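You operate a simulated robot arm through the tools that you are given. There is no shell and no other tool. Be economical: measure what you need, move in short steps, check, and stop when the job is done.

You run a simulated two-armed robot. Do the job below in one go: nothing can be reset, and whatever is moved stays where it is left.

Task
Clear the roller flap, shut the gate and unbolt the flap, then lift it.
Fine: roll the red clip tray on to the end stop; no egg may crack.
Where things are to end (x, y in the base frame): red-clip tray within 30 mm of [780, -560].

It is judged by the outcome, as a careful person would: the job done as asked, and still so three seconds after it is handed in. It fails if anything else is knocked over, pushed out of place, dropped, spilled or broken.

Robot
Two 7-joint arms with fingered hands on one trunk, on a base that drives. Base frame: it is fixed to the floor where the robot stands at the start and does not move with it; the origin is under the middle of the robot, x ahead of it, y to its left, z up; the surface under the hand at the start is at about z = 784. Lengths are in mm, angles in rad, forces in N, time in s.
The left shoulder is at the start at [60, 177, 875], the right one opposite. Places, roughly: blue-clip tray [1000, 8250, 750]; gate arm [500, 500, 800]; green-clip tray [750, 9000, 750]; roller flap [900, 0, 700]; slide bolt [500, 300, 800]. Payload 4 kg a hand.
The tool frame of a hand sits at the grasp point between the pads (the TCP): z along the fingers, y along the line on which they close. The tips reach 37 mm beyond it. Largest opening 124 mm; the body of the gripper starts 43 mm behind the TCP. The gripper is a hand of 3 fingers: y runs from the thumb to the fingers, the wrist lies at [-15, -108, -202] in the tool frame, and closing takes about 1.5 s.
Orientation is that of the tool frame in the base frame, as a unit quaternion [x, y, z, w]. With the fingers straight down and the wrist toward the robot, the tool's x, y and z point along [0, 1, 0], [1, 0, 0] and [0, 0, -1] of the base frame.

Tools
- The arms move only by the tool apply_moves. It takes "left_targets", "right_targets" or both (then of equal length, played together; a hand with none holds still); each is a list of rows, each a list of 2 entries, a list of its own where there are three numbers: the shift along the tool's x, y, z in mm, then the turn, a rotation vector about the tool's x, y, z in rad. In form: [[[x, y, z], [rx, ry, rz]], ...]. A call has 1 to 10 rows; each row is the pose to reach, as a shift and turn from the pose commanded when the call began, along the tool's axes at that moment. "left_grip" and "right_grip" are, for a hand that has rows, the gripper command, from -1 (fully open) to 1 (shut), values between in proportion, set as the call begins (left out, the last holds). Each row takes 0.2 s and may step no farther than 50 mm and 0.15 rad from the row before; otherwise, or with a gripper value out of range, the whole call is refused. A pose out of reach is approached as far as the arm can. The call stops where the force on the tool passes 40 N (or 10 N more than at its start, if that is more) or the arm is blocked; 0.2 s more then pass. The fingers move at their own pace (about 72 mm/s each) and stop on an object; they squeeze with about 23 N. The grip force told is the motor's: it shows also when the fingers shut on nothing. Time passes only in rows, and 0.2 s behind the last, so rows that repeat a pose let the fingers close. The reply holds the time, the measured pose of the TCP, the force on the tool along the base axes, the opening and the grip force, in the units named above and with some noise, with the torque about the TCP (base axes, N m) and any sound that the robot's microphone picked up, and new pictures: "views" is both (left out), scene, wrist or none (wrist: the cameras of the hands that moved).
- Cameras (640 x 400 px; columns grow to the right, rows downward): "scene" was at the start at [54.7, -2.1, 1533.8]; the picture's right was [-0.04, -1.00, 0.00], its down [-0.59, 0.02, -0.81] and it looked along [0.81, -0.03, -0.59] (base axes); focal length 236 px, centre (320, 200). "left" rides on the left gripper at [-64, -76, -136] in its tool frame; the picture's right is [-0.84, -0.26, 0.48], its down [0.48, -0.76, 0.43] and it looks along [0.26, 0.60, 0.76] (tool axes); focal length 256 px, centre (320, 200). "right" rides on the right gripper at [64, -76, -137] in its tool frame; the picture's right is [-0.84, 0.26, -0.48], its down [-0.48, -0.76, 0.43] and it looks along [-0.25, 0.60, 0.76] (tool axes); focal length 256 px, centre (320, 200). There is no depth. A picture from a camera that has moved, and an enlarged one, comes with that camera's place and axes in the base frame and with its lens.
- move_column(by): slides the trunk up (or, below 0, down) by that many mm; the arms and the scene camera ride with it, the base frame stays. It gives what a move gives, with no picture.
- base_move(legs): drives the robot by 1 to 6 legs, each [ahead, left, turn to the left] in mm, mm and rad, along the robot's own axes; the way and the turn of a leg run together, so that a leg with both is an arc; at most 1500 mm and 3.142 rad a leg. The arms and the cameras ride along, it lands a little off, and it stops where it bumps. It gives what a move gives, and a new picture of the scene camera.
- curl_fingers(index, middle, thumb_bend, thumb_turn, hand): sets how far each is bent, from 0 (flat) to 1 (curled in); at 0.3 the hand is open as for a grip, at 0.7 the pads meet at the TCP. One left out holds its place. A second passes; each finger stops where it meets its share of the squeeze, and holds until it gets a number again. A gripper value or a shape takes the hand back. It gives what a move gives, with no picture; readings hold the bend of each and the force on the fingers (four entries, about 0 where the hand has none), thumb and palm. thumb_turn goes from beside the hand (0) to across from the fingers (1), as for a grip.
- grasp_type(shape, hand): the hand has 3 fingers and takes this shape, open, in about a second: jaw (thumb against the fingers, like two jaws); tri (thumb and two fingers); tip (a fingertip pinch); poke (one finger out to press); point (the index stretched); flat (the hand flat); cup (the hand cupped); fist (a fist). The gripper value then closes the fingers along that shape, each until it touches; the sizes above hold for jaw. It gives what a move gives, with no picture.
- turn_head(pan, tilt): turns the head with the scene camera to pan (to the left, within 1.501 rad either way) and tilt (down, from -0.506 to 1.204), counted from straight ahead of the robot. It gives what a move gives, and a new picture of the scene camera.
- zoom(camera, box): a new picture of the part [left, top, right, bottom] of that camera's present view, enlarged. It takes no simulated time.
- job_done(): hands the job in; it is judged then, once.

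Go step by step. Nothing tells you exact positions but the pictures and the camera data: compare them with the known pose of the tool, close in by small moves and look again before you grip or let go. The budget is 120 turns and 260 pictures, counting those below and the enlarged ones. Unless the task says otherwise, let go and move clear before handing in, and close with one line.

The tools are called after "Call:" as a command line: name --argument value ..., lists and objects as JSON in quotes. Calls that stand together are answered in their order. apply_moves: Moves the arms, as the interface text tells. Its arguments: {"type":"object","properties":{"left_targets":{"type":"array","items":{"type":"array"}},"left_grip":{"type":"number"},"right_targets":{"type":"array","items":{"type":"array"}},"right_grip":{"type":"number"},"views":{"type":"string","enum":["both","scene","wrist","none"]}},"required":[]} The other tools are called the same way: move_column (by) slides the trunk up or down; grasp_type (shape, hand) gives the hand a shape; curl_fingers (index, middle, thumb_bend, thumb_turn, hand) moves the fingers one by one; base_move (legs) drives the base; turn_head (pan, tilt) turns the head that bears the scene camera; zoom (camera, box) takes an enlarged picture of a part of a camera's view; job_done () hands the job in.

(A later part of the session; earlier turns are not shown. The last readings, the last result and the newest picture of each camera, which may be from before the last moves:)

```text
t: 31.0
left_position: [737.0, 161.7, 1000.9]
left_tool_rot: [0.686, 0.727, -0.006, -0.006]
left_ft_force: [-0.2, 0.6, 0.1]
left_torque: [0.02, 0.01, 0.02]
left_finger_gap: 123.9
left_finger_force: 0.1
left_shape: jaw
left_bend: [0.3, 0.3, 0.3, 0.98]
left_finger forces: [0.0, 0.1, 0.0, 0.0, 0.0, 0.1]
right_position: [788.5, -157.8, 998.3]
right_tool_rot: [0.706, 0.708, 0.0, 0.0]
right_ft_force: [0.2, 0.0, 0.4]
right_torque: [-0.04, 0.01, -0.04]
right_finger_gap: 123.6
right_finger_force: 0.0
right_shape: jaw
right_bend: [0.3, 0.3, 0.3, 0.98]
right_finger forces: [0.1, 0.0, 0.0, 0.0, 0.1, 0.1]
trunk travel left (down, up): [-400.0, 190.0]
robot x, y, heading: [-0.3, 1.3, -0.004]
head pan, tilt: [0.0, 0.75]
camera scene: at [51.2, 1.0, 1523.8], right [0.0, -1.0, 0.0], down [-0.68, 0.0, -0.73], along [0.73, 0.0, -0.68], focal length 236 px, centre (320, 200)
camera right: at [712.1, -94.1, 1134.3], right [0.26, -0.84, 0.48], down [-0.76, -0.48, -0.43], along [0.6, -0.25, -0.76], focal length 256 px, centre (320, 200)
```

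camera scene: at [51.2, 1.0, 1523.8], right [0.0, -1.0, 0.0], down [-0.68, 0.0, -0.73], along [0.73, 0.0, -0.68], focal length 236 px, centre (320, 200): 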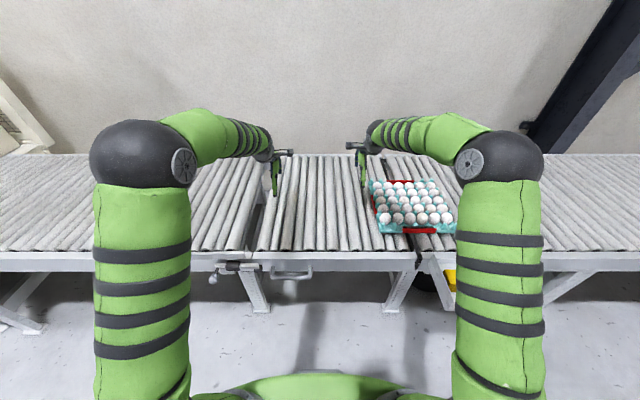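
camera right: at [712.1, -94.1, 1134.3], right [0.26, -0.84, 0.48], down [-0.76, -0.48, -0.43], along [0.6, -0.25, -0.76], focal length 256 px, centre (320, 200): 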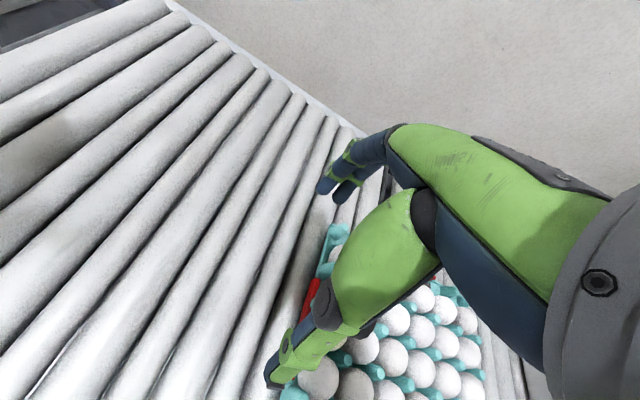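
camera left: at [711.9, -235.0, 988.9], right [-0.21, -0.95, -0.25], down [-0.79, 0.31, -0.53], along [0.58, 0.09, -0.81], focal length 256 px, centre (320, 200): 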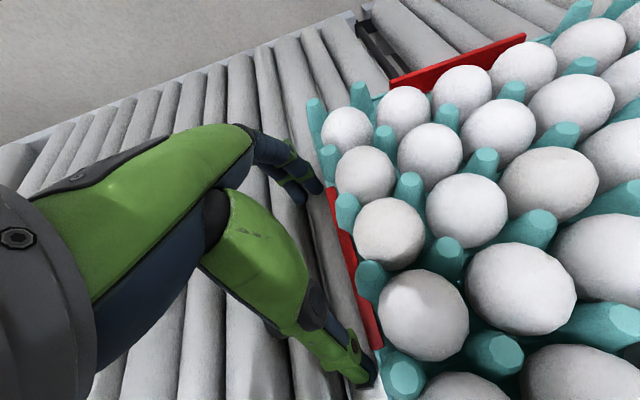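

Lowering the right hand behind the tray with the same fingertip-leading tilt.

Call:
apply_moves --right_targets '[[[5, 0, 40], [0, 0, 0]], [[5, 0, 80], [0, -0.13, 0]], [[5, 0, 120], [0, -0.26, 0]], [[5, 0, 145], [0, -0.26, 0]], [[5, 0, 159], [0, -0.26, 0]]]' --views "both"

Call:
zoom --camera "scene" --box '[340, 150, 500, 250]'

```text
t: 32.2
left_position: [736.7, 160.5, 1001.1]
left_tool_rot: [0.686, 0.727, -0.004, -0.006]
left_ft_force: [0.2, 0.1, 0.3]
left_torque: [-0.02, -0.01, 0.03]
left_finger_gap: 124.0
left_finger_force: 0.0
left_shape: jaw
left_bend: [0.3, 0.3, 0.3, 0.98]
left_finger forces: [0.1, 0.0, 0.0, 0.0, 0.0, 0.1]
right_position: [785.9, -152.5, 837.8]
right_tool_rot: [0.701, 0.701, -0.092, 0.093]
right_ft_force: [-0.5, 0.3, -0.2]
right_torque: [0.01, -0.01, -0.02]
right_finger_gap: 123.7
right_finger_force: 0.0
right_shape: jaw
right_bend: [0.3, 0.3, 0.3, 0.98]
right_finger forces: [0.0, 0.0, 0.0, 0.1, 0.1, 0.0]
trunk travel left (down, up): [-400.0, 190.0]
robot x, y, heading: [-2.9, 2.1, -0.003]
head pan, tilt: [0.0, 0.75]
camera scene: at [50.5, 1.1, 1523.8], right [0.0, -1.0, 0.0], down [-0.68, 0.0, -0.73], along [0.73, 0.0, -0.68], focal length 236 px, centre (320, 200)
camera right: at [709.3, -56.4, 951.9], right [0.26, -0.68, 0.68], down [-0.76, -0.58, -0.3], along [0.6, -0.44, -0.67], focal length 256 px, centre (320, 200)
```

scene: 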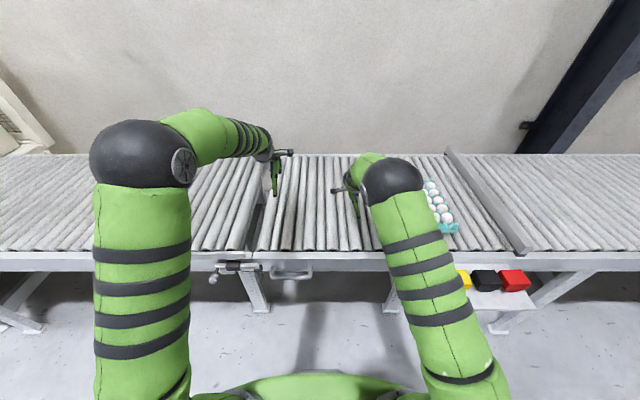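
right: 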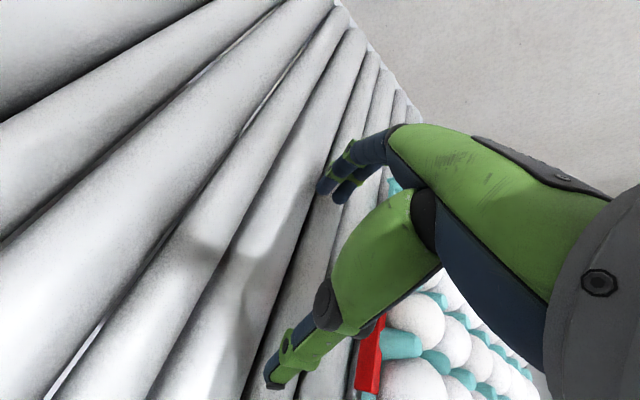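

```text
4.00 times, centred on (420, 200) of scene
camera zoom: at [50.5, 1.1, 1523.8], right [0.0, -1.0, 0.0], down [-0.68, 0.0, -0.73], along [0.73, 0.0, -0.68], focal length 944 px, centre (-80, 200)
```

zoom: 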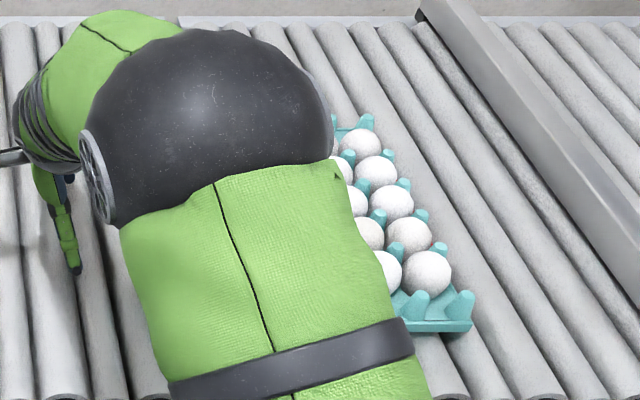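

The elbow is well above the eggs. I close up and push with the right hand.

Call:
apply_moves --right_targets '[[[-11.6, 0, 3], [0, 0, 0]], [[-23.2, 0, 6], [0, 0, 0]], [[-34.8, 0, 9], [0, 0, 0]], [[-42.5, 0, 11], [0, 0, 0]], [[-48.4, 0, 12.6], [0, 0, 0]], [[-54.2, 0, 14.1], [0, 0, 0]], [[-60, 0, 15.6], [0, 0, 0]], [[-66, 0, 17.2], [0, 0, 0]], [[-74, 0, 19.3], [0, 0, 0]], [[-82, 0, 21.5], [0, 0, 0]]]' --views "both"

```text
t: 34.4
left_position: [736.7, 159.8, 1000.5]
left_tool_rot: [0.687, 0.727, -0.006, -0.005]
left_ft_force: [0.4, 0.2, -0.3]
left_torque: [-0.02, 0.01, -0.02]
left_finger_gap: 123.7
left_finger_force: 0.0
left_shape: jaw
left_bend: [0.3, 0.3, 0.3, 0.98]
left_finger forces: [0.0, 0.0, 0.0, 0.0, 0.0, 0.0]
right_position: [786.0, -235.1, 839.3]
right_tool_rot: [0.701, 0.701, -0.092, 0.091]
right_ft_force: [-0.8, 0.2, 0.2]
right_torque: [-0.03, 0.01, -0.03]
right_finger_gap: 123.8
right_finger_force: 0.1
right_shape: jaw
right_bend: [0.3, 0.3, 0.3, 0.98]
right_finger forces: [0.0, 0.0, 0.0, 0.0, 0.1, 0.1]
trunk travel left (down, up): [-400.0, 190.0]
robot x, y, heading: [-1.9, 2.6, 0.0]
head pan, tilt: [0.0, 0.75]
camera scene: at [50.5, 1.0, 1523.8], right [0.0, -1.0, 0.0], down [-0.68, 0.0, -0.73], along [0.73, 0.0, -0.68], focal length 236 px, centre (320, 200)
camera right: at [710.3, -139.5, 953.3], right [0.26, -0.69, 0.68], down [-0.76, -0.58, -0.3], along [0.6, -0.44, -0.67], focal length 256 px, centre (320, 200)
```

scene: 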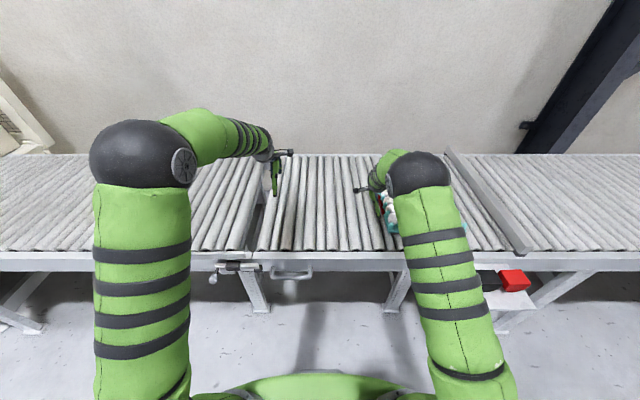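
right: 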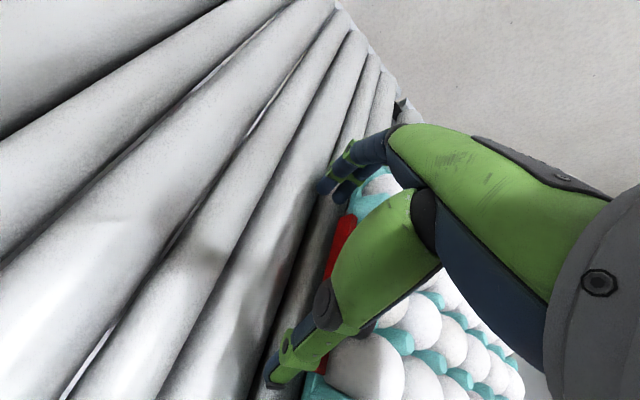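

The hand is on the rim and tray is moving. I push another 100 mm.

Call:
apply_moves --right_targets '[[[-10, 0, 2.7], [0, 0, 0]], [[-20, 0, 5.3], [0, 0, 0]], [[-30, 0, 8], [0, 0, 0]], [[-40, 0, 10.6], [0, 0, 0]], [[-50, 0, 13.3], [0, 0, 0]], [[-60, 0, 16], [0, 0, 0]], [[-70, 0, 18.6], [0, 0, 0]], [[-80, 0, 21.3], [0, 0, 0]], [[-90, 0, 24], [0, 0, 0]], [[-97, 0, 25.8], [0, 0, 0]]]' --views "none"

Call:
turn_head --pan -0.65 --tilt 0.6

Call:
zoom --camera "scene" --box '[220, 120, 420, 245]'

```text
t: 36.6
left_position: [736.9, 160.7, 1000.8]
left_tool_rot: [0.687, 0.727, -0.005, -0.006]
left_ft_force: [0.7, -0.3, 0.1]
left_torque: [0.02, 0.03, -0.02]
left_finger_gap: 123.9
left_finger_force: 0.1
left_shape: jaw
left_bend: [0.3, 0.3, 0.3, 0.98]
left_finger forces: [0.0, 0.1, 0.0, 0.1, 0.0, 0.0]
right_position: [786.8, -336.0, 839.9]
right_tool_rot: [0.701, 0.701, -0.091, 0.092]
right_ft_force: [0.5, 0.0, 0.1]
right_torque: [-0.04, 0.03, 0.03]
right_finger_gap: 123.9
right_finger_force: 0.1
right_shape: jaw
right_bend: [0.3, 0.3, 0.3, 0.98]
right_finger forces: [0.1, 0.0, 0.0, 0.0, 0.0, 0.0]
trunk travel left (down, up): [-400.0, 190.0]
robot x, y, heading: [1.4, 2.7, 0.002]
head pan, tilt: [0.0, 0.75]
```

```text
t: 37.6
left_position: [735.7, 161.3, 1001.4]
left_tool_rot: [0.686, 0.727, -0.006, -0.005]
left_ft_force: [-1.1, -0.2, 0.2]
left_torque: [-0.03, 0.01, 0.03]
left_finger_gap: 123.8
left_finger_force: 0.0
left_shape: jaw
left_bend: [0.3, 0.3, 0.3, 0.98]
left_finger forces: [0.0, 0.0, 0.0, 0.1, 0.1, 0.0]
right_position: [786.9, -336.0, 838.1]
right_tool_rot: [0.701, 0.701, -0.092, 0.091]
right_ft_force: [-0.6, 0.0, -0.1]
right_torque: [0.01, 0.04, -0.01]
right_finger_gap: 123.7
right_finger_force: 0.0
right_shape: jaw
right_bend: [0.3, 0.3, 0.3, 0.98]
right_finger forces: [0.0, 0.0, 0.0, 0.0, 0.0, 0.0]
trunk travel left (down, up): [-400.0, 190.0]
robot x, y, heading: [0.3, 1.3, -0.004]
head pan, tilt: [-0.649, 0.6]
camera scene: at [38.0, -52.3, 1536.7], right [-0.6, -0.8, 0.0], down [-0.45, 0.34, -0.82], along [0.66, -0.5, -0.57], focal length 236 px, centre (320, 200)
```

scene: 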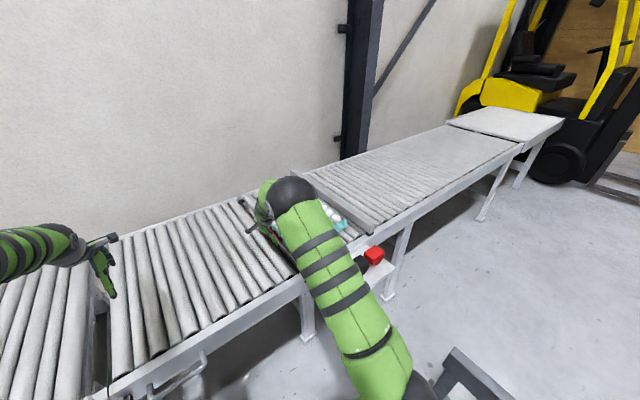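

```text
3.20 times, centred on (320, 182) of scene
camera zoom: at [38.0, -52.3, 1536.7], right [-0.6, -0.8, 0.0], down [-0.45, 0.34, -0.82], along [0.66, -0.5, -0.57], focal length 755 px, centre (320, 256)
```

zoom: 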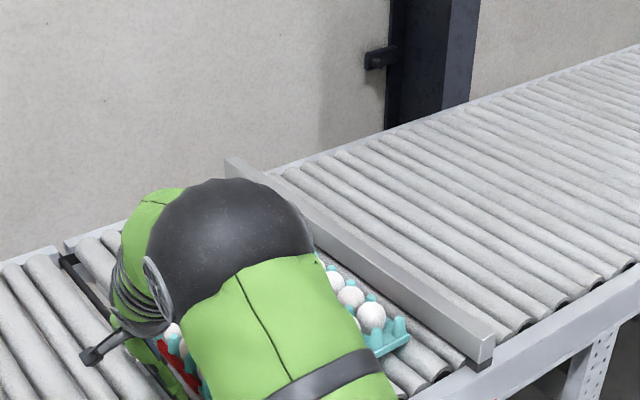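

About 50 mm to go; I slow to ~22 mm/s.

Call:
apply_moves --right_targets '[[[-4.3, 0, 1.1], [0, 0, 0]], [[-8.6, 0, 2.3], [0, 0, 0]], [[-12.9, 0, 3.4], [0, 0, 0]], [[-17.2, 0, 4.6], [0, 0, 0]], [[-21.5, 0, 5.7], [0, 0, 0]], [[-25.8, 0, 6.8], [0, 0, 0]], [[-30.1, 0, 8], [0, 0, 0]], [[-34, 0, 9], [0, 0, 0]], [[-37, 0, 9.8], [0, 0, 0]]]' --views "wrist"

Call:
zoom --camera "scene" --box '[220, 120, 420, 245]'

```text
t: 39.6
left_position: [737.1, 160.8, 1001.4]
left_tool_rot: [0.686, 0.727, -0.006, -0.005]
left_ft_force: [0.1, -0.2, -0.4]
left_torque: [0.0, 0.0, -0.02]
left_finger_gap: 124.1
left_finger_force: 0.0
left_shape: jaw
left_bend: [0.3, 0.3, 0.3, 0.98]
left_finger forces: [0.1, 0.0, 0.0, 0.0, 0.0, 0.0]
right_position: [787.7, -376.1, 838.5]
right_tool_rot: [0.702, 0.701, -0.091, 0.091]
right_ft_force: [0.4, 0.2, -0.4]
right_torque: [0.0, -0.01, -0.01]
right_finger_gap: 123.9
right_finger_force: 0.1
right_shape: jaw
right_bend: [0.3, 0.3, 0.3, 0.98]
right_finger forces: [0.1, 0.0, 0.0, 0.0, 0.0, 0.0]
trunk travel left (down, up): [-400.0, 190.0]
robot x, y, heading: [2.8, 5.1, -0.004]
head pan, tilt: [-0.649, 0.6]
camera right: at [710.9, -278.7, 953.2], right [0.26, -0.69, 0.68], down [-0.76, -0.58, -0.3], along [0.6, -0.44, -0.67], focal length 256 px, centre (320, 200)
```

right: 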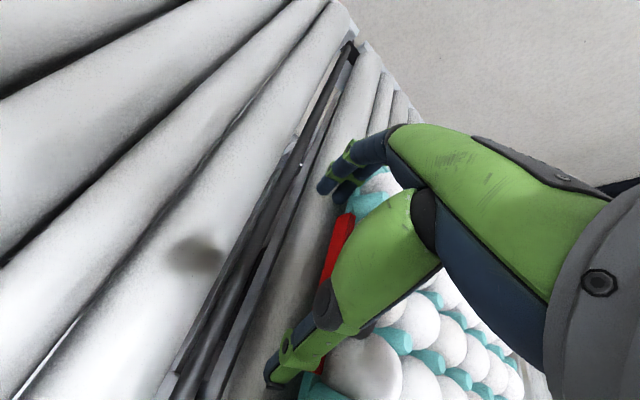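

```text
3.20 times, centred on (320, 182) of scene
camera zoom: at [38.0, -52.4, 1536.7], right [-0.6, -0.8, 0.0], down [-0.45, 0.34, -0.82], along [0.66, -0.5, -0.57], focal length 755 px, centre (320, 256)
```

zoom: 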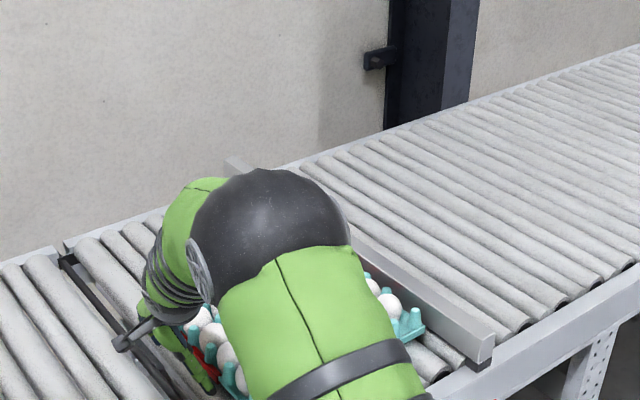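

Nearly on the stop; I creep the last ~12 mm watching force.

Call:
apply_moves --right_targets '[[[-2, 0, 0.5], [0, 0, 0]], [[-4, 0, 1.1], [0, 0, 0]], [[-6, 0, 1.6], [0, 0, 0]], [[-8, 0, 2.1], [0, 0, 0]], [[-10, 0, 2.7], [0, 0, 0]]]' --views "none"

Call:
zoom --camera "scene" --box '[270, 170, 390, 245]'

```text
t: 40.9
left_position: [736.9, 161.4, 1001.3]
left_tool_rot: [0.687, 0.727, -0.007, -0.006]
left_ft_force: [0.6, -0.8, 0.3]
left_torque: [0.0, 0.04, 0.02]
left_finger_gap: 123.9
left_finger_force: 0.1
left_shape: jaw
left_bend: [0.3, 0.3, 0.3, 0.98]
left_finger forces: [0.0, 0.1, 0.0, 0.0, 0.0, 0.0]
right_position: [787.1, -383.9, 840.0]
right_tool_rot: [0.701, 0.702, -0.092, 0.091]
right_ft_force: [0.9, 0.5, 1.0]
right_torque: [0.01, 0.02, 0.01]
right_finger_gap: 123.8
right_finger_force: 0.1
right_shape: jaw
right_bend: [0.3, 0.3, 0.3, 0.98]
right_finger forces: [0.0, 0.0, 0.1, 0.1, 0.0, 0.0]
trunk travel left (down, up): [-400.0, 190.0]
robot x, y, heading: [0.6, 1.7, -0.003]
head pan, tilt: [-0.649, 0.6]
```

```text
5.33 times, centred on (330, 208) of scene
camera zoom: at [38.0, -52.4, 1536.7], right [-0.6, -0.8, 0.0], down [-0.45, 0.34, -0.82], along [0.66, -0.5, -0.57], focal length 1258 px, centre (267, 160)
```

zoom: 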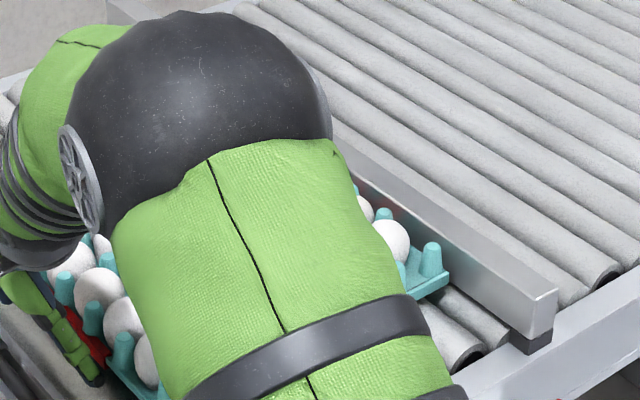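

Still a small gap and no resistance. Creep on another 12 mm.

Call:
apply_moves --right_targets '[[[-2, 0, 0.5], [0, 0, 0]], [[-4, 0, 1.1], [0, 0, 0]], [[-6, 0, 1.6], [0, 0, 0]], [[-8, 0, 2.1], [0, 0, 0]], [[-10, 0, 2.7], [0, 0, 0]], [[-12, 0, 3.2], [0, 0, 0]]]' --views "none"

Call:
zoom --camera "scene" --box '[270, 170, 390, 245]'

```text
t: 42.2
left_position: [736.3, 162.8, 1000.7]
left_tool_rot: [0.687, 0.727, -0.005, -0.006]
left_ft_force: [0.5, 0.3, -0.4]
left_torque: [0.0, -0.03, 0.01]
left_finger_gap: 123.9
left_finger_force: 0.2
left_shape: jaw
left_bend: [0.3, 0.3, 0.3, 0.98]
left_finger forces: [0.1, 0.0, 0.0, 0.1, 0.0, 0.1]
right_position: [786.6, -394.8, 840.6]
right_tool_rot: [0.7, 0.702, -0.091, 0.092]
right_ft_force: [-0.7, 5.5, 1.9]
right_torque: [0.15, -0.11, 0.4]
right_finger_gap: 123.7
right_finger_force: 0.0
right_shape: jaw
right_bend: [0.3, 0.3, 0.3, 0.98]
right_finger forces: [0.0, 5.5, 0.0, 0.0, 0.0, 0.1]
trunk travel left (down, up): [-400.0, 190.0]
robot x, y, heading: [-2.0, -2.0, -0.002]
head pan, tilt: [-0.649, 0.6]
```

```text
5.33 times, centred on (330, 208) of scene
camera zoom: at [37.9, -51.9, 1536.7], right [-0.6, -0.8, 0.0], down [-0.45, 0.34, -0.83], along [0.66, -0.5, -0.56], focal length 1258 px, centre (267, 160)
```

zoom: 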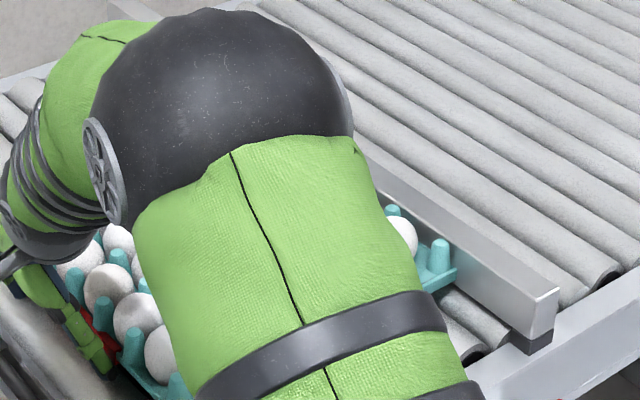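

Resistance of 5.5 N: the tray is on the stop. I back off, raise the hand and check the tray.

Call:
apply_moves --right_targets '[[[10, 0, -2.7], [0, 0, 0]], [[30, 0, -8], [0, 0, 0]], [[50, 0, -14], [0, 0, 0]], [[55, 0, -55], [0, 0, 0]], [[60, 0, -100], [0, 0.1, 0]], [[65, -10, -145], [0, 0.2, 0]], [[80, -40, -180], [0, 0.26, 0]], [[100, -80, -200], [0, 0.26, 0]], [[115, -120, -220], [0, 0.26, 0]], [[130, -160, -240], [0, 0.26, 0]]]' --views "none"

Call:
turn_head --pan -0.5 --tilt 0.75

Call:
zoom --camera "scene" --box '[250, 90, 450, 215]'

```text
t: 44.5
left_position: [736.1, 160.6, 1002.7]
left_tool_rot: [0.686, 0.727, -0.005, -0.006]
left_ft_force: [0.7, 0.4, -0.2]
left_torque: [0.0, 0.02, 0.02]
left_finger_gap: 123.9
left_finger_force: 0.1
left_shape: jaw
left_bend: [0.3, 0.3, 0.3, 0.98]
left_finger forces: [0.0, 0.0, 0.0, 0.0, 0.0, 0.0]
right_position: [626.9, -208.8, 1041.7]
right_tool_rot: [0.707, 0.707, 0.0, 0.0]
right_ft_force: [0.2, 0.0, -0.2]
right_torque: [0.01, 0.01, 0.01]
right_finger_gap: 123.6
right_finger_force: 0.1
right_shape: jaw
right_bend: [0.3, 0.3, 0.3, 0.98]
right_finger forces: [0.1, 0.0, 0.0, 0.0, 0.0, 0.1]
trunk travel left (down, up): [-400.0, 190.0]
robot x, y, heading: [-0.2, 0.6, -0.0]
head pan, tilt: [-0.649, 0.6]
```

```text
t: 45.1
left_position: [736.4, 161.2, 1001.2]
left_tool_rot: [0.686, 0.727, -0.006, -0.005]
left_ft_force: [0.3, -0.1, -0.7]
left_torque: [0.02, -0.01, 0.01]
left_finger_gap: 124.0
left_finger_force: 0.0
left_shape: jaw
left_bend: [0.3, 0.3, 0.3, 0.98]
left_finger forces: [0.1, 0.0, 0.0, 0.0, 0.0, 0.0]
right_position: [627.4, -208.9, 1042.0]
right_tool_rot: [0.707, 0.707, 0.001, 0.0]
right_ft_force: [0.3, -0.4, -0.4]
right_torque: [0.02, 0.03, 0.0]
right_finger_gap: 123.8
right_finger_force: 0.0
right_shape: jaw
right_bend: [0.3, 0.3, 0.3, 0.98]
right_finger forces: [0.1, 0.0, 0.1, 0.0, 0.0, 0.0]
trunk travel left (down, up): [-400.0, 190.0]
robot x, y, heading: [-2.0, 1.7, 0.001]
head pan, tilt: [-0.499, 0.75]
camera scene: at [40.1, -38.7, 1523.8], right [-0.48, -0.88, 0.0], down [-0.6, 0.33, -0.73], along [0.64, -0.35, -0.68], focal length 236 px, centre (320, 200)
```

scene: 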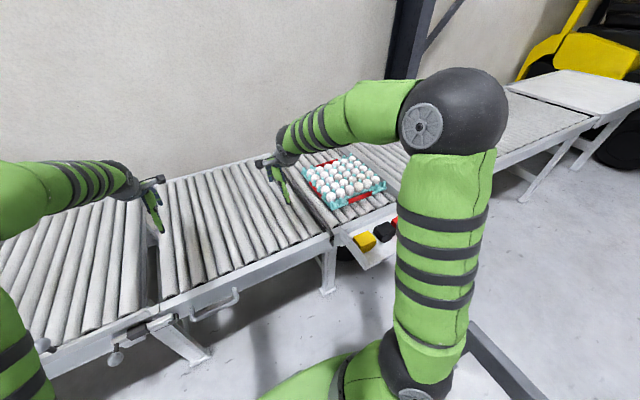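

```text
3.20 times, centred on (350, 152) of scene
camera zoom: at [40.1, -38.7, 1523.8], right [-0.48, -0.88, 0.0], down [-0.6, 0.33, -0.73], along [0.64, -0.35, -0.68], focal length 755 px, centre (224, 352)
```

zoom: 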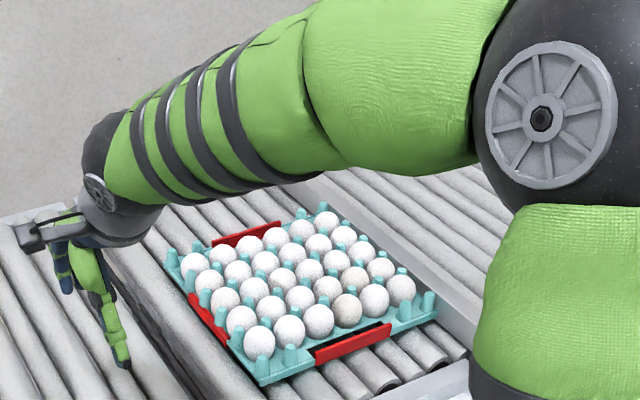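

The tray sits against the stop with all the eggs whole. I take one measurement from the right wrist camera, then look at the gate and bolt.

Call:
zoom --camera "right" --box '[0, 0, 640, 400]'

Call:
turn_head --pan 0.7 --tilt 0.85

Call:
zoom --camera "left" --box '[0, 0, 640, 400]'

```text
1.00 times, centred on (320, 200) of right (not enlarged: the box is as wide or as high as the picture)
camera zoom: at [551.8, -145.9, 1177.2], right [0.26, -0.84, 0.48], down [-0.76, -0.48, -0.43], along [0.6, -0.25, -0.76], focal length 256 px, centre (320, 200)
```

zoom: 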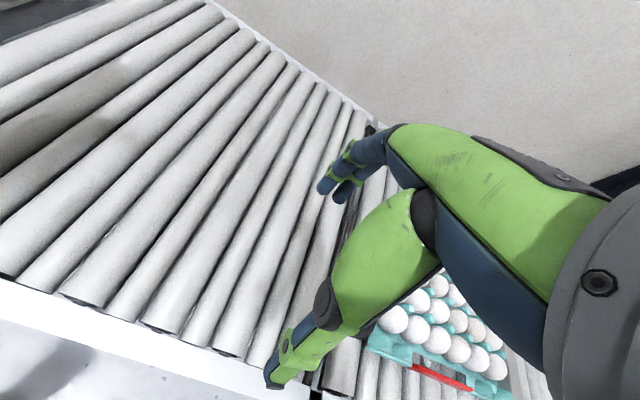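

```text
t: 46.5
left_position: [736.9, 161.4, 1001.4]
left_tool_rot: [0.687, 0.727, -0.005, -0.005]
left_ft_force: [0.6, -0.1, -0.2]
left_torque: [0.02, -0.02, -0.01]
left_finger_gap: 123.9
left_finger_force: 0.0
left_shape: jaw
left_bend: [0.3, 0.3, 0.3, 0.98]
left_finger forces: [0.0, 0.0, 0.1, 0.0, 0.0, 0.0]
right_position: [627.7, -210.1, 1040.7]
right_tool_rot: [0.707, 0.707, 0.0, 0.0]
right_ft_force: [-0.2, 0.5, -0.3]
right_torque: [-0.02, 0.02, 0.03]
right_finger_gap: 123.7
right_finger_force: 0.1
right_shape: jaw
right_bend: [0.3, 0.3, 0.3, 0.98]
right_finger forces: [0.0, 0.0, 0.0, 0.1, 0.1, 0.1]
trunk travel left (down, up): [-400.0, 190.0]
robot x, y, heading: [-3.6, -2.9, -0.0]
head pan, tilt: [0.7, 0.85]
camera scene: at [27.4, 51.4, 1515.8], right [0.64, -0.77, 0.0], down [-0.58, -0.48, -0.66], along [0.51, 0.42, -0.75], focal length 236 px, centre (320, 200)
```

scene: 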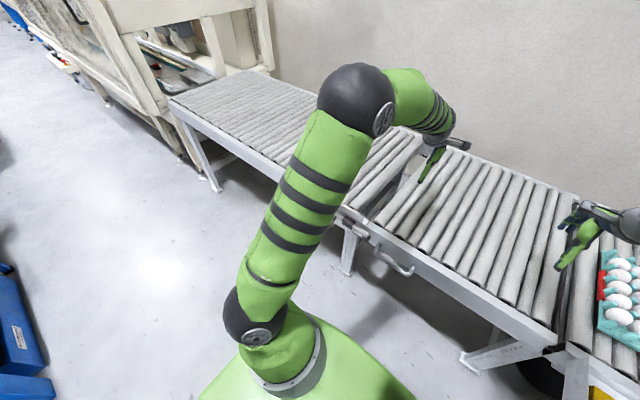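

```text
1.00 times, centred on (320, 200) of left (not enlarged: the box is as wide or as high as the picture)
camera zoom: at [667.0, 93.1, 1139.3], right [-0.22, -0.85, -0.48], down [-0.79, 0.44, -0.42], along [0.57, 0.29, -0.77], focal length 256 px, centre (320, 200)
```

zoom: 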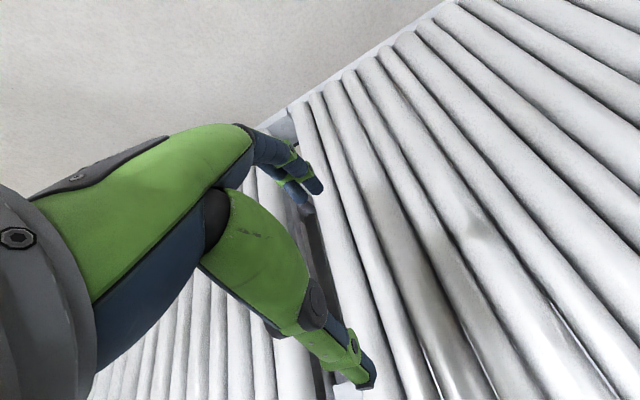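

The tray is parked, and the fit with the target looks good. Now I bring the left hand over in front of the gate to view the gate knob and bolt up close.

Call:
apply_moves --left_targets '[[[0, 0, -45], [0, 0, 0.03]], [[40, -27, -60], [0, 0, 0.057]], [[80, -54, -60], [0, 0, 0.057]], [[120, -85, -60], [0, 0, 0.057]], [[160, -118, -60], [0, 0, 0.057]], [[200, -148, -60], [0, 0, 0.057]], [[240, -178, -60], [0, 0, 0.057]], [[280, -208, -60], [0, 0, 0.057]], [[310, -235, -60], [0, 0, 0.057]], [[323, -249, -60], [0, 0, 0.057]]]' --views "both"

```text
refused: row 2 steps farther than a row can; nothing moved
```

Call:
apply_moves --left_targets '[[[0, 0, -45], [0, 0, 0.03]], [[35, -25, -60], [0, 0, 0.057]], [[72, -53, -60], [0, 0, 0.057]], [[110, -82, -60], [0, 0, 0.057]], [[148, -111, -60], [0, 0, 0.057]], [[186, -140, -60], [0, 0, 0.057]], [[224, -169, -60], [0, 0, 0.057]], [[262, -198, -60], [0, 0, 0.057]], [[300, -227, -60], [0, 0, 0.057]], [[323, -249, -60], [0, 0, 0.057]]]' --views "both"

```text
t: 48.8
left_position: [469.6, 470.4, 1063.1]
left_tool_rot: [0.706, 0.708, -0.005, -0.005]
left_ft_force: [0.0, -0.3, -1.3]
left_torque: [0.04, 0.03, 0.01]
left_finger_gap: 124.0
left_finger_force: 0.0
left_shape: jaw
left_bend: [0.3, 0.3, 0.3, 0.98]
left_finger forces: [0.0, 0.1, 0.0, 0.0, 0.1, 0.0]
right_position: [627.2, -209.2, 1042.7]
right_tool_rot: [0.707, 0.707, 0.0, 0.0]
right_ft_force: [0.4, -0.1, -0.4]
right_torque: [-0.01, 0.0, 0.02]
right_finger_gap: 123.7
right_finger_force: 0.0
right_shape: jaw
right_bend: [0.3, 0.3, 0.3, 0.98]
right_finger forces: [0.0, 0.0, 0.1, 0.0, 0.0, 0.0]
trunk travel left (down, up): [-400.0, 190.0]
robot x, y, heading: [1.7, 0.2, 0.001]
head pan, tilt: [0.7, 0.85]
camera scene: at [26.9, 51.6, 1515.8], right [0.64, -0.77, 0.0], down [-0.57, -0.48, -0.66], along [0.51, 0.42, -0.75], focal length 236 px, centre (320, 200)
camera left: at [395.2, 406.0, 1202.9], right [-0.26, -0.84, -0.48], down [-0.77, 0.48, -0.42], along [0.59, 0.26, -0.77], focal length 256 px, centre (320, 200)
```

scene: 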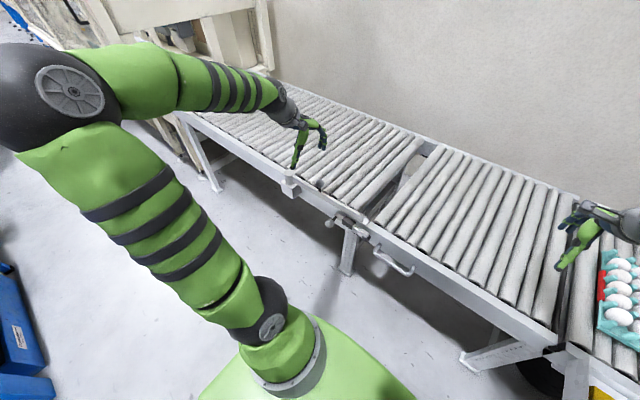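
left: 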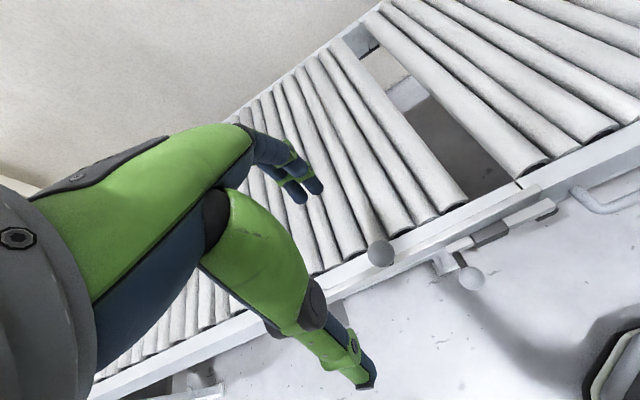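

The gate knob triangulates to about (510, 456, 899). I zoom in to confirm the shape of the gate and the bolt.

Call:
zoom --camera "left" --box '[300, 180, 560, 342]'

Call:
zoom --camera "scene" --box '[260, 150, 420, 250]'

```text
2.46 times, centred on (430, 261) of left
camera zoom: at [395.2, 406.0, 1202.9], right [-0.26, -0.84, -0.48], down [-0.77, 0.48, -0.42], along [0.59, 0.26, -0.77], focal length 630 px, centre (49, 50)
```

zoom: 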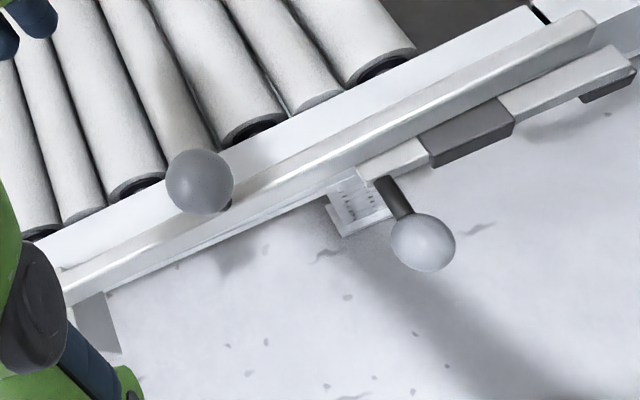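

```text
4.00 times, centred on (340, 200) of scene
camera zoom: at [26.9, 51.6, 1515.8], right [0.64, -0.77, 0.0], down [-0.57, -0.48, -0.66], along [0.51, 0.42, -0.75], focal length 944 px, centre (240, 200)
```

zoom: 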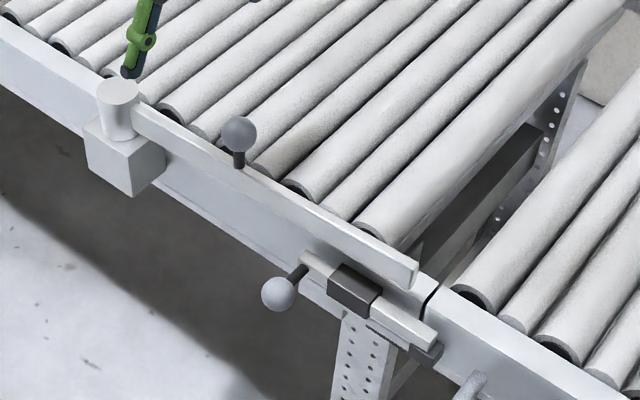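

Refined: gate bar lies at x ≈ 523 from pivot y ≈ 625 to y ≈ 256, top at z ≈ 839, with the ball knob at about (521, 460, 878). The bolt ball is about (472, 370, 752). I bring the left hand above the gate knob with jaws open.

Call:
apply_moves --left_targets '[[[-3, 17, 40], [0, 0, 0]], [[-7, 34, 80], [0, 0, 0]], [[-10, 51, 110], [0, 0, 0]], [[-10, 51, 130], [0, 0, 0]]]' --left_grip -1 --views "both"

Call:
zoom --camera "scene" --box '[260, 120, 420, 220]'

```text
t: 49.8
left_position: [518.3, 461.8, 934.9]
left_tool_rot: [0.706, 0.708, -0.006, -0.005]
left_ft_force: [0.4, 0.0, 0.6]
left_torque: [0.02, 0.02, 0.01]
left_finger_gap: 124.0
left_finger_force: 0.0
left_shape: jaw
left_bend: [0.3, 0.3, 0.3, 0.98]
left_finger forces: [0.1, 0.1, 0.0, 0.0, 0.0, 0.0]
right_position: [628.6, -209.3, 1041.6]
right_tool_rot: [0.707, 0.707, 0.0, 0.0]
right_ft_force: [0.5, -1.1, 0.1]
right_torque: [-0.03, 0.02, 0.0]
right_finger_gap: 124.0
right_finger_force: 0.0
right_shape: jaw
right_bend: [0.3, 0.3, 0.3, 0.98]
right_finger forces: [0.1, 0.0, 0.1, 0.0, 0.0, 0.0]
trunk travel left (down, up): [-400.0, 190.0]
robot x, y, heading: [1.4, 0.6, 0.0]
head pan, tilt: [0.7, 0.85]
camera scene: at [27.3, 51.7, 1515.8], right [0.64, -0.76, 0.0], down [-0.57, -0.48, -0.66], along [0.5, 0.43, -0.75], focal length 236 px, centre (320, 200)
camera left: at [444.0, 397.8, 1072.8], right [-0.26, -0.84, -0.48], down [-0.77, 0.48, -0.42], along [0.58, 0.26, -0.77], focal length 256 px, centre (320, 200)
```

scene: 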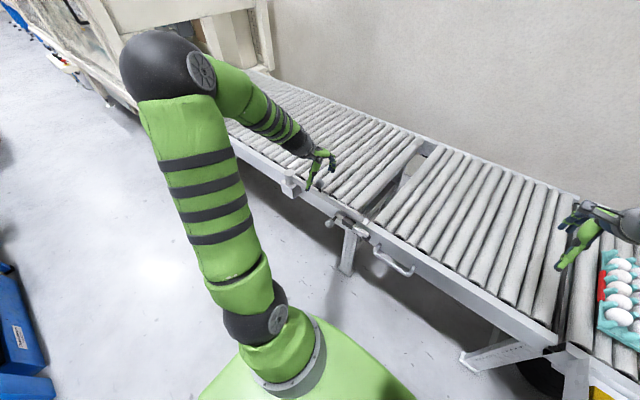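
left: 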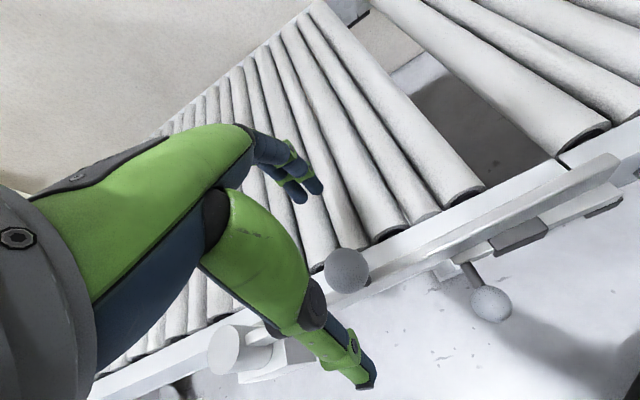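

```text
4.00 times, centred on (340, 170) of scene
camera zoom: at [27.3, 51.7, 1515.8], right [0.64, -0.76, 0.0], down [-0.57, -0.48, -0.66], along [0.5, 0.43, -0.75], focal length 944 px, centre (240, 320)
```

zoom: 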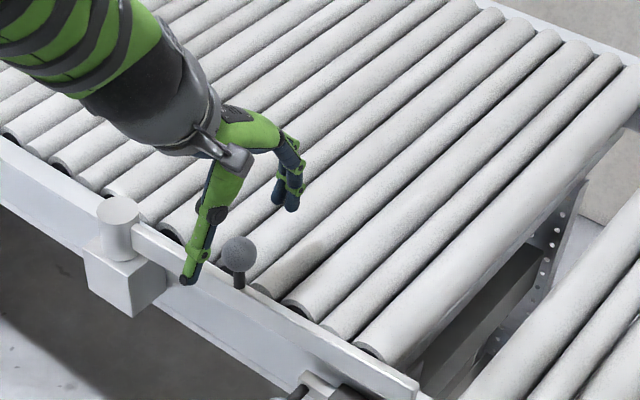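

The hand is aligned above the ball. I lower and close on it.

Call:
apply_moves --left_targets '[[[0, 0, 25], [0, 0, 0]], [[0, 0, 45], [0, 0, 0]]]' --views "none"

Call:
apply_moves --left_targets '[[[0, 0, 0], [0, 0, 0]], [[0, 0, 0], [0, 0, 0]], [[0, 0, 0], [0, 0, 0]], [[0, 0, 0], [0, 0, 0]], [[0, 0, 0], [0, 0, 0]], [[0, 0, 0], [0, 0, 0]], [[0, 0, 0], [0, 0, 0]], [[0, 0, 0], [0, 0, 0]]]' --left_grip 1 --views "both"

Call:
zoom --camera "scene" --box '[260, 120, 420, 220]'

```text
t: 50.4
left_position: [516.9, 462.1, 890.0]
left_tool_rot: [0.707, 0.707, -0.005, -0.006]
left_ft_force: [-0.2, 0.1, -0.2]
left_torque: [0.01, 0.0, 0.0]
left_finger_gap: 123.8
left_finger_force: 0.0
left_shape: jaw
left_bend: [0.3, 0.3, 0.3, 0.98]
left_finger forces: [0.0, 0.0, 0.1, 0.2, 0.1, 0.0]
right_position: [627.5, -208.5, 1041.0]
right_tool_rot: [0.707, 0.707, 0.0, 0.0]
right_ft_force: [0.7, 0.1, 0.0]
right_torque: [0.02, 0.01, 0.0]
right_finger_gap: 123.7
right_finger_force: 0.1
right_shape: jaw
right_bend: [0.3, 0.3, 0.3, 0.98]
right_finger forces: [0.0, 0.0, 0.0, 0.0, 0.0, 0.0]
trunk travel left (down, up): [-400.0, 190.0]
robot x, y, heading: [-4.6, -1.8, 0.002]
head pan, tilt: [0.7, 0.85]
```

```text
t: 52.1
left_position: [516.9, 460.9, 890.8]
left_tool_rot: [0.707, 0.707, -0.005, -0.005]
left_ft_force: [-6.8, -1.2, 1.2]
left_torque: [-0.07, -0.56, 0.0]
left_finger_gap: 41.7
left_finger_force: 23.0
left_shape: jaw
left_bend: [0.7, 0.7, 0.51, 0.99]
left_finger forces: [15.4, 0.1, 0.1, 0.1, 22.0, 0.1]
right_position: [627.9, -208.7, 1041.9]
right_tool_rot: [0.707, 0.707, 0.0, 0.001]
right_ft_force: [-0.2, 0.3, 0.8]
right_torque: [0.01, -0.02, 0.02]
right_finger_gap: 124.0
right_finger_force: 0.0
right_shape: jaw
right_bend: [0.3, 0.3, 0.3, 0.98]
right_finger forces: [0.0, 0.0, 0.0, 0.1, 0.0, 0.0]
trunk travel left (down, up): [-400.0, 190.0]
robot x, y, heading: [0.5, -0.1, -0.0]
head pan, tilt: [0.7, 0.85]
camera scene: at [26.5, 51.3, 1515.8], right [0.64, -0.76, 0.0], down [-0.57, -0.48, -0.66], along [0.51, 0.43, -0.75], focal length 236 px, centre (320, 200)
camera left: at [442.6, 396.9, 1028.9], right [-0.26, -0.84, -0.48], down [-0.77, 0.48, -0.42], along [0.59, 0.26, -0.77], focal length 256 px, centre (320, 200)
```

scene: 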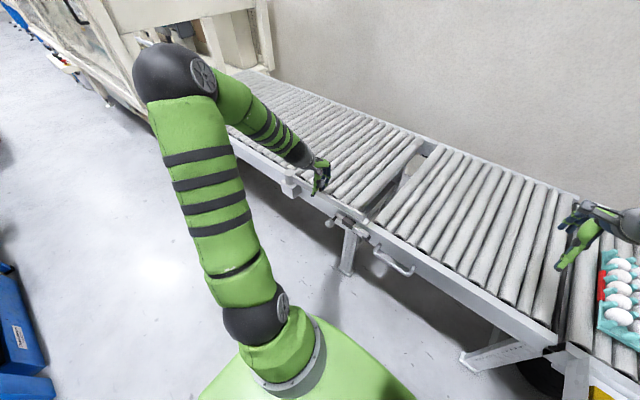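
left: 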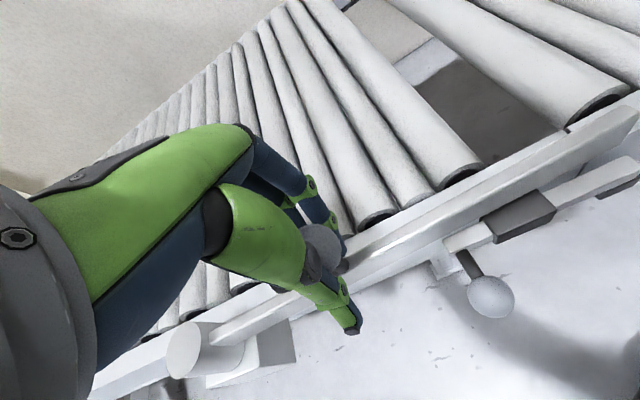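

```text
4.00 times, centred on (340, 170) of scene
camera zoom: at [26.5, 51.3, 1515.8], right [0.64, -0.76, 0.0], down [-0.57, -0.48, -0.66], along [0.51, 0.43, -0.75], focal length 944 px, centre (240, 320)
```

zoom: 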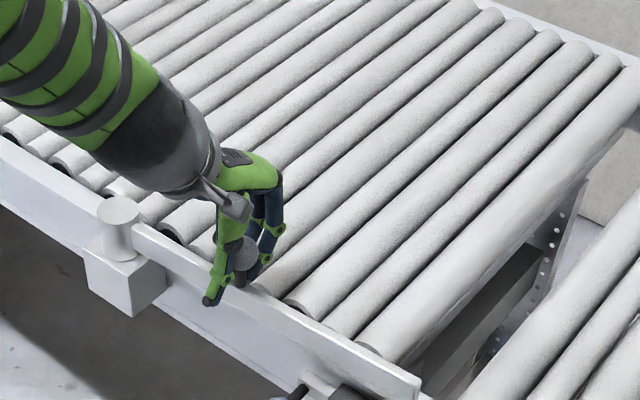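

The ball is held between thumb and index. I begin swinging the gate along its arc in small steps.

Call:
apply_moves --left_targets '[[[0.8, 16.5, 0], [0, 0, 0]], [[3.3, 32.8, 0], [0, 0, 0]], [[7.4, 48.8, 0], [0, 0, 0]], [[13, 64.3, 0], [0, 0, 0]], [[20.2, 79.1, 0], [0, 0, 0]]]' --views "both"

Call:
zoom --camera "scene" --box '[260, 120, 420, 220]'

```text
t: 53.4
left_position: [595.7, 483.6, 890.3]
left_tool_rot: [0.706, 0.708, -0.005, -0.007]
left_ft_force: [-8.6, 11.6, -3.5]
left_torque: [0.57, -0.38, 0.16]
left_finger_gap: 41.6
left_finger_force: 23.0
left_shape: jaw
left_bend: [0.7, 0.7, 0.53, 0.96]
left_finger forces: [10.0, 26.7, 0.0, 0.0, 20.7, 0.1]
right_position: [627.8, -206.9, 1041.6]
right_tool_rot: [0.706, 0.708, 0.0, 0.0]
right_ft_force: [0.4, 0.5, -0.2]
right_torque: [0.01, 0.01, 0.0]
right_finger_gap: 123.8
right_finger_force: 0.0
right_shape: jaw
right_bend: [0.3, 0.3, 0.3, 0.98]
right_finger forces: [0.1, 0.0, 0.0, 0.0, 0.0, 0.1]
trunk travel left (down, up): [-400.0, 190.0]
robot x, y, heading: [1.3, 1.1, 0.003]
head pan, tilt: [0.7, 0.85]
camera scene: at [26.6, 52.9, 1515.8], right [0.64, -0.76, 0.0], down [-0.57, -0.48, -0.66], along [0.5, 0.42, -0.75], focal length 236 px, centre (320, 200)
camera left: at [522.6, 419.0, 1028.7], right [-0.26, -0.84, -0.48], down [-0.77, 0.48, -0.42], along [0.58, 0.26, -0.77], focal length 256 px, centre (320, 200)
```

scene: 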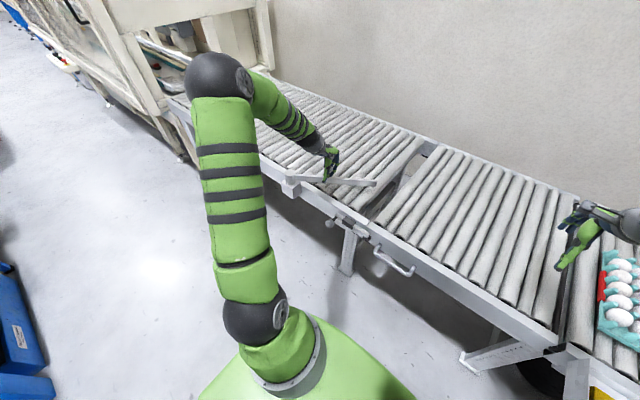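
left: 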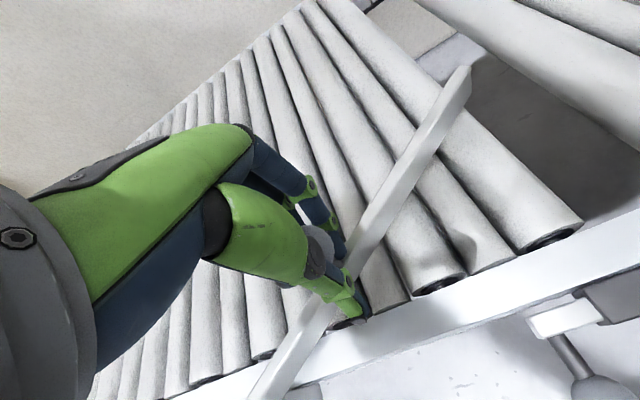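

```text
4.00 times, centred on (340, 170) of scene
camera zoom: at [26.6, 52.9, 1515.8], right [0.64, -0.76, 0.0], down [-0.57, -0.48, -0.66], along [0.5, 0.42, -0.75], focal length 944 px, centre (240, 320)
```

zoom: 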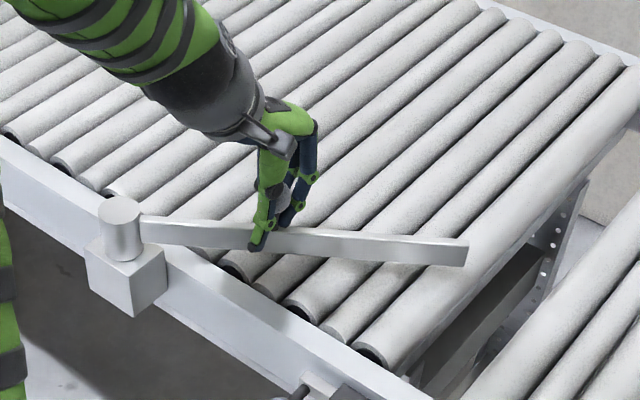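

The gate swings nicely. The reaction suggests the radius is slightly shorter, so I tighten the arc and continue.

Call:
apply_moves --left_targets '[[[10.9, 13.3, 0], [0, 0, 0]], [[20.7, 25.1, 0], [0, 0, 0]], [[31.6, 36, 0], [0, 0, 0]], [[43.6, 45.7, 0], [0, 0, 0]], [[56.4, 54.1, 0], [0, 0, 0]]]' --views "both"

Call:
zoom --camera "scene" --box '[260, 100, 420, 200]'

```text
t: 54.5
left_position: [650.8, 537.6, 888.8]
left_tool_rot: [0.707, 0.707, -0.005, -0.004]
left_ft_force: [-15.9, 6.1, 4.5]
left_torque: [0.73, -0.01, 0.38]
left_finger_gap: 41.4
left_finger_force: 23.0
left_shape: jaw
left_bend: [0.7, 0.7, 0.53, 0.91]
left_finger forces: [8.4, 39.5, 0.0, 0.0, 32.7, 0.0]
right_position: [625.8, -208.9, 1043.1]
right_tool_rot: [0.707, 0.708, 0.0, 0.0]
right_ft_force: [0.2, 0.3, 0.0]
right_torque: [0.0, 0.0, -0.01]
right_finger_gap: 123.8
right_finger_force: 0.0
right_shape: jaw
right_bend: [0.3, 0.3, 0.3, 0.98]
right_finger forces: [0.1, 0.0, 0.1, 0.1, 0.0, 0.0]
trunk travel left (down, up): [-400.0, 190.0]
robot x, y, heading: [0.3, -2.8, -0.002]
head pan, tilt: [0.7, 0.85]
camera scene: at [25.3, 51.6, 1515.9], right [0.64, -0.76, 0.0], down [-0.57, -0.48, -0.66], along [0.51, 0.42, -0.75], focal length 236 px, centre (320, 200)
camera left: at [575.9, 474.1, 1027.6], right [-0.26, -0.84, -0.48], down [-0.77, 0.48, -0.42], along [0.59, 0.25, -0.77], focal length 256 px, centre (320, 200)
```

scene: 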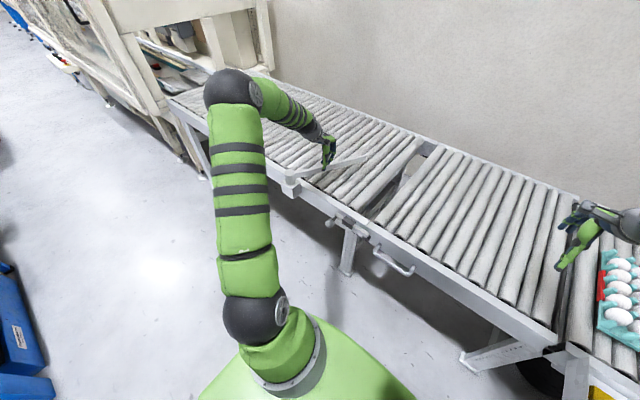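
left: 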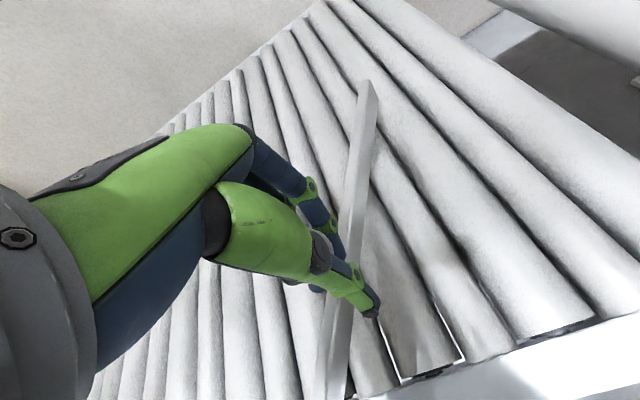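

```text
4.00 times, centred on (340, 150) of scene
camera zoom: at [25.3, 51.6, 1515.9], right [0.64, -0.76, 0.0], down [-0.57, -0.48, -0.66], along [0.51, 0.42, -0.75], focal length 944 px, centre (240, 400)
```

zoom: 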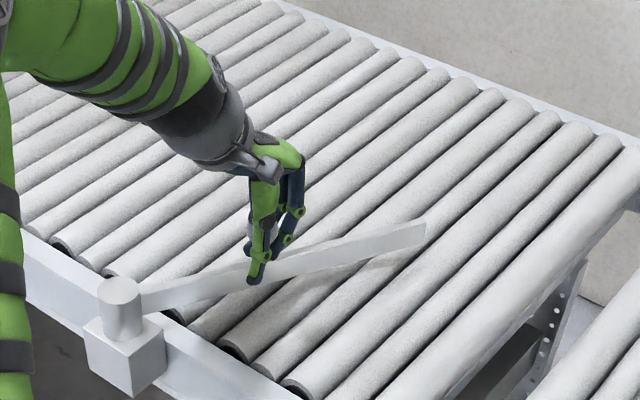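

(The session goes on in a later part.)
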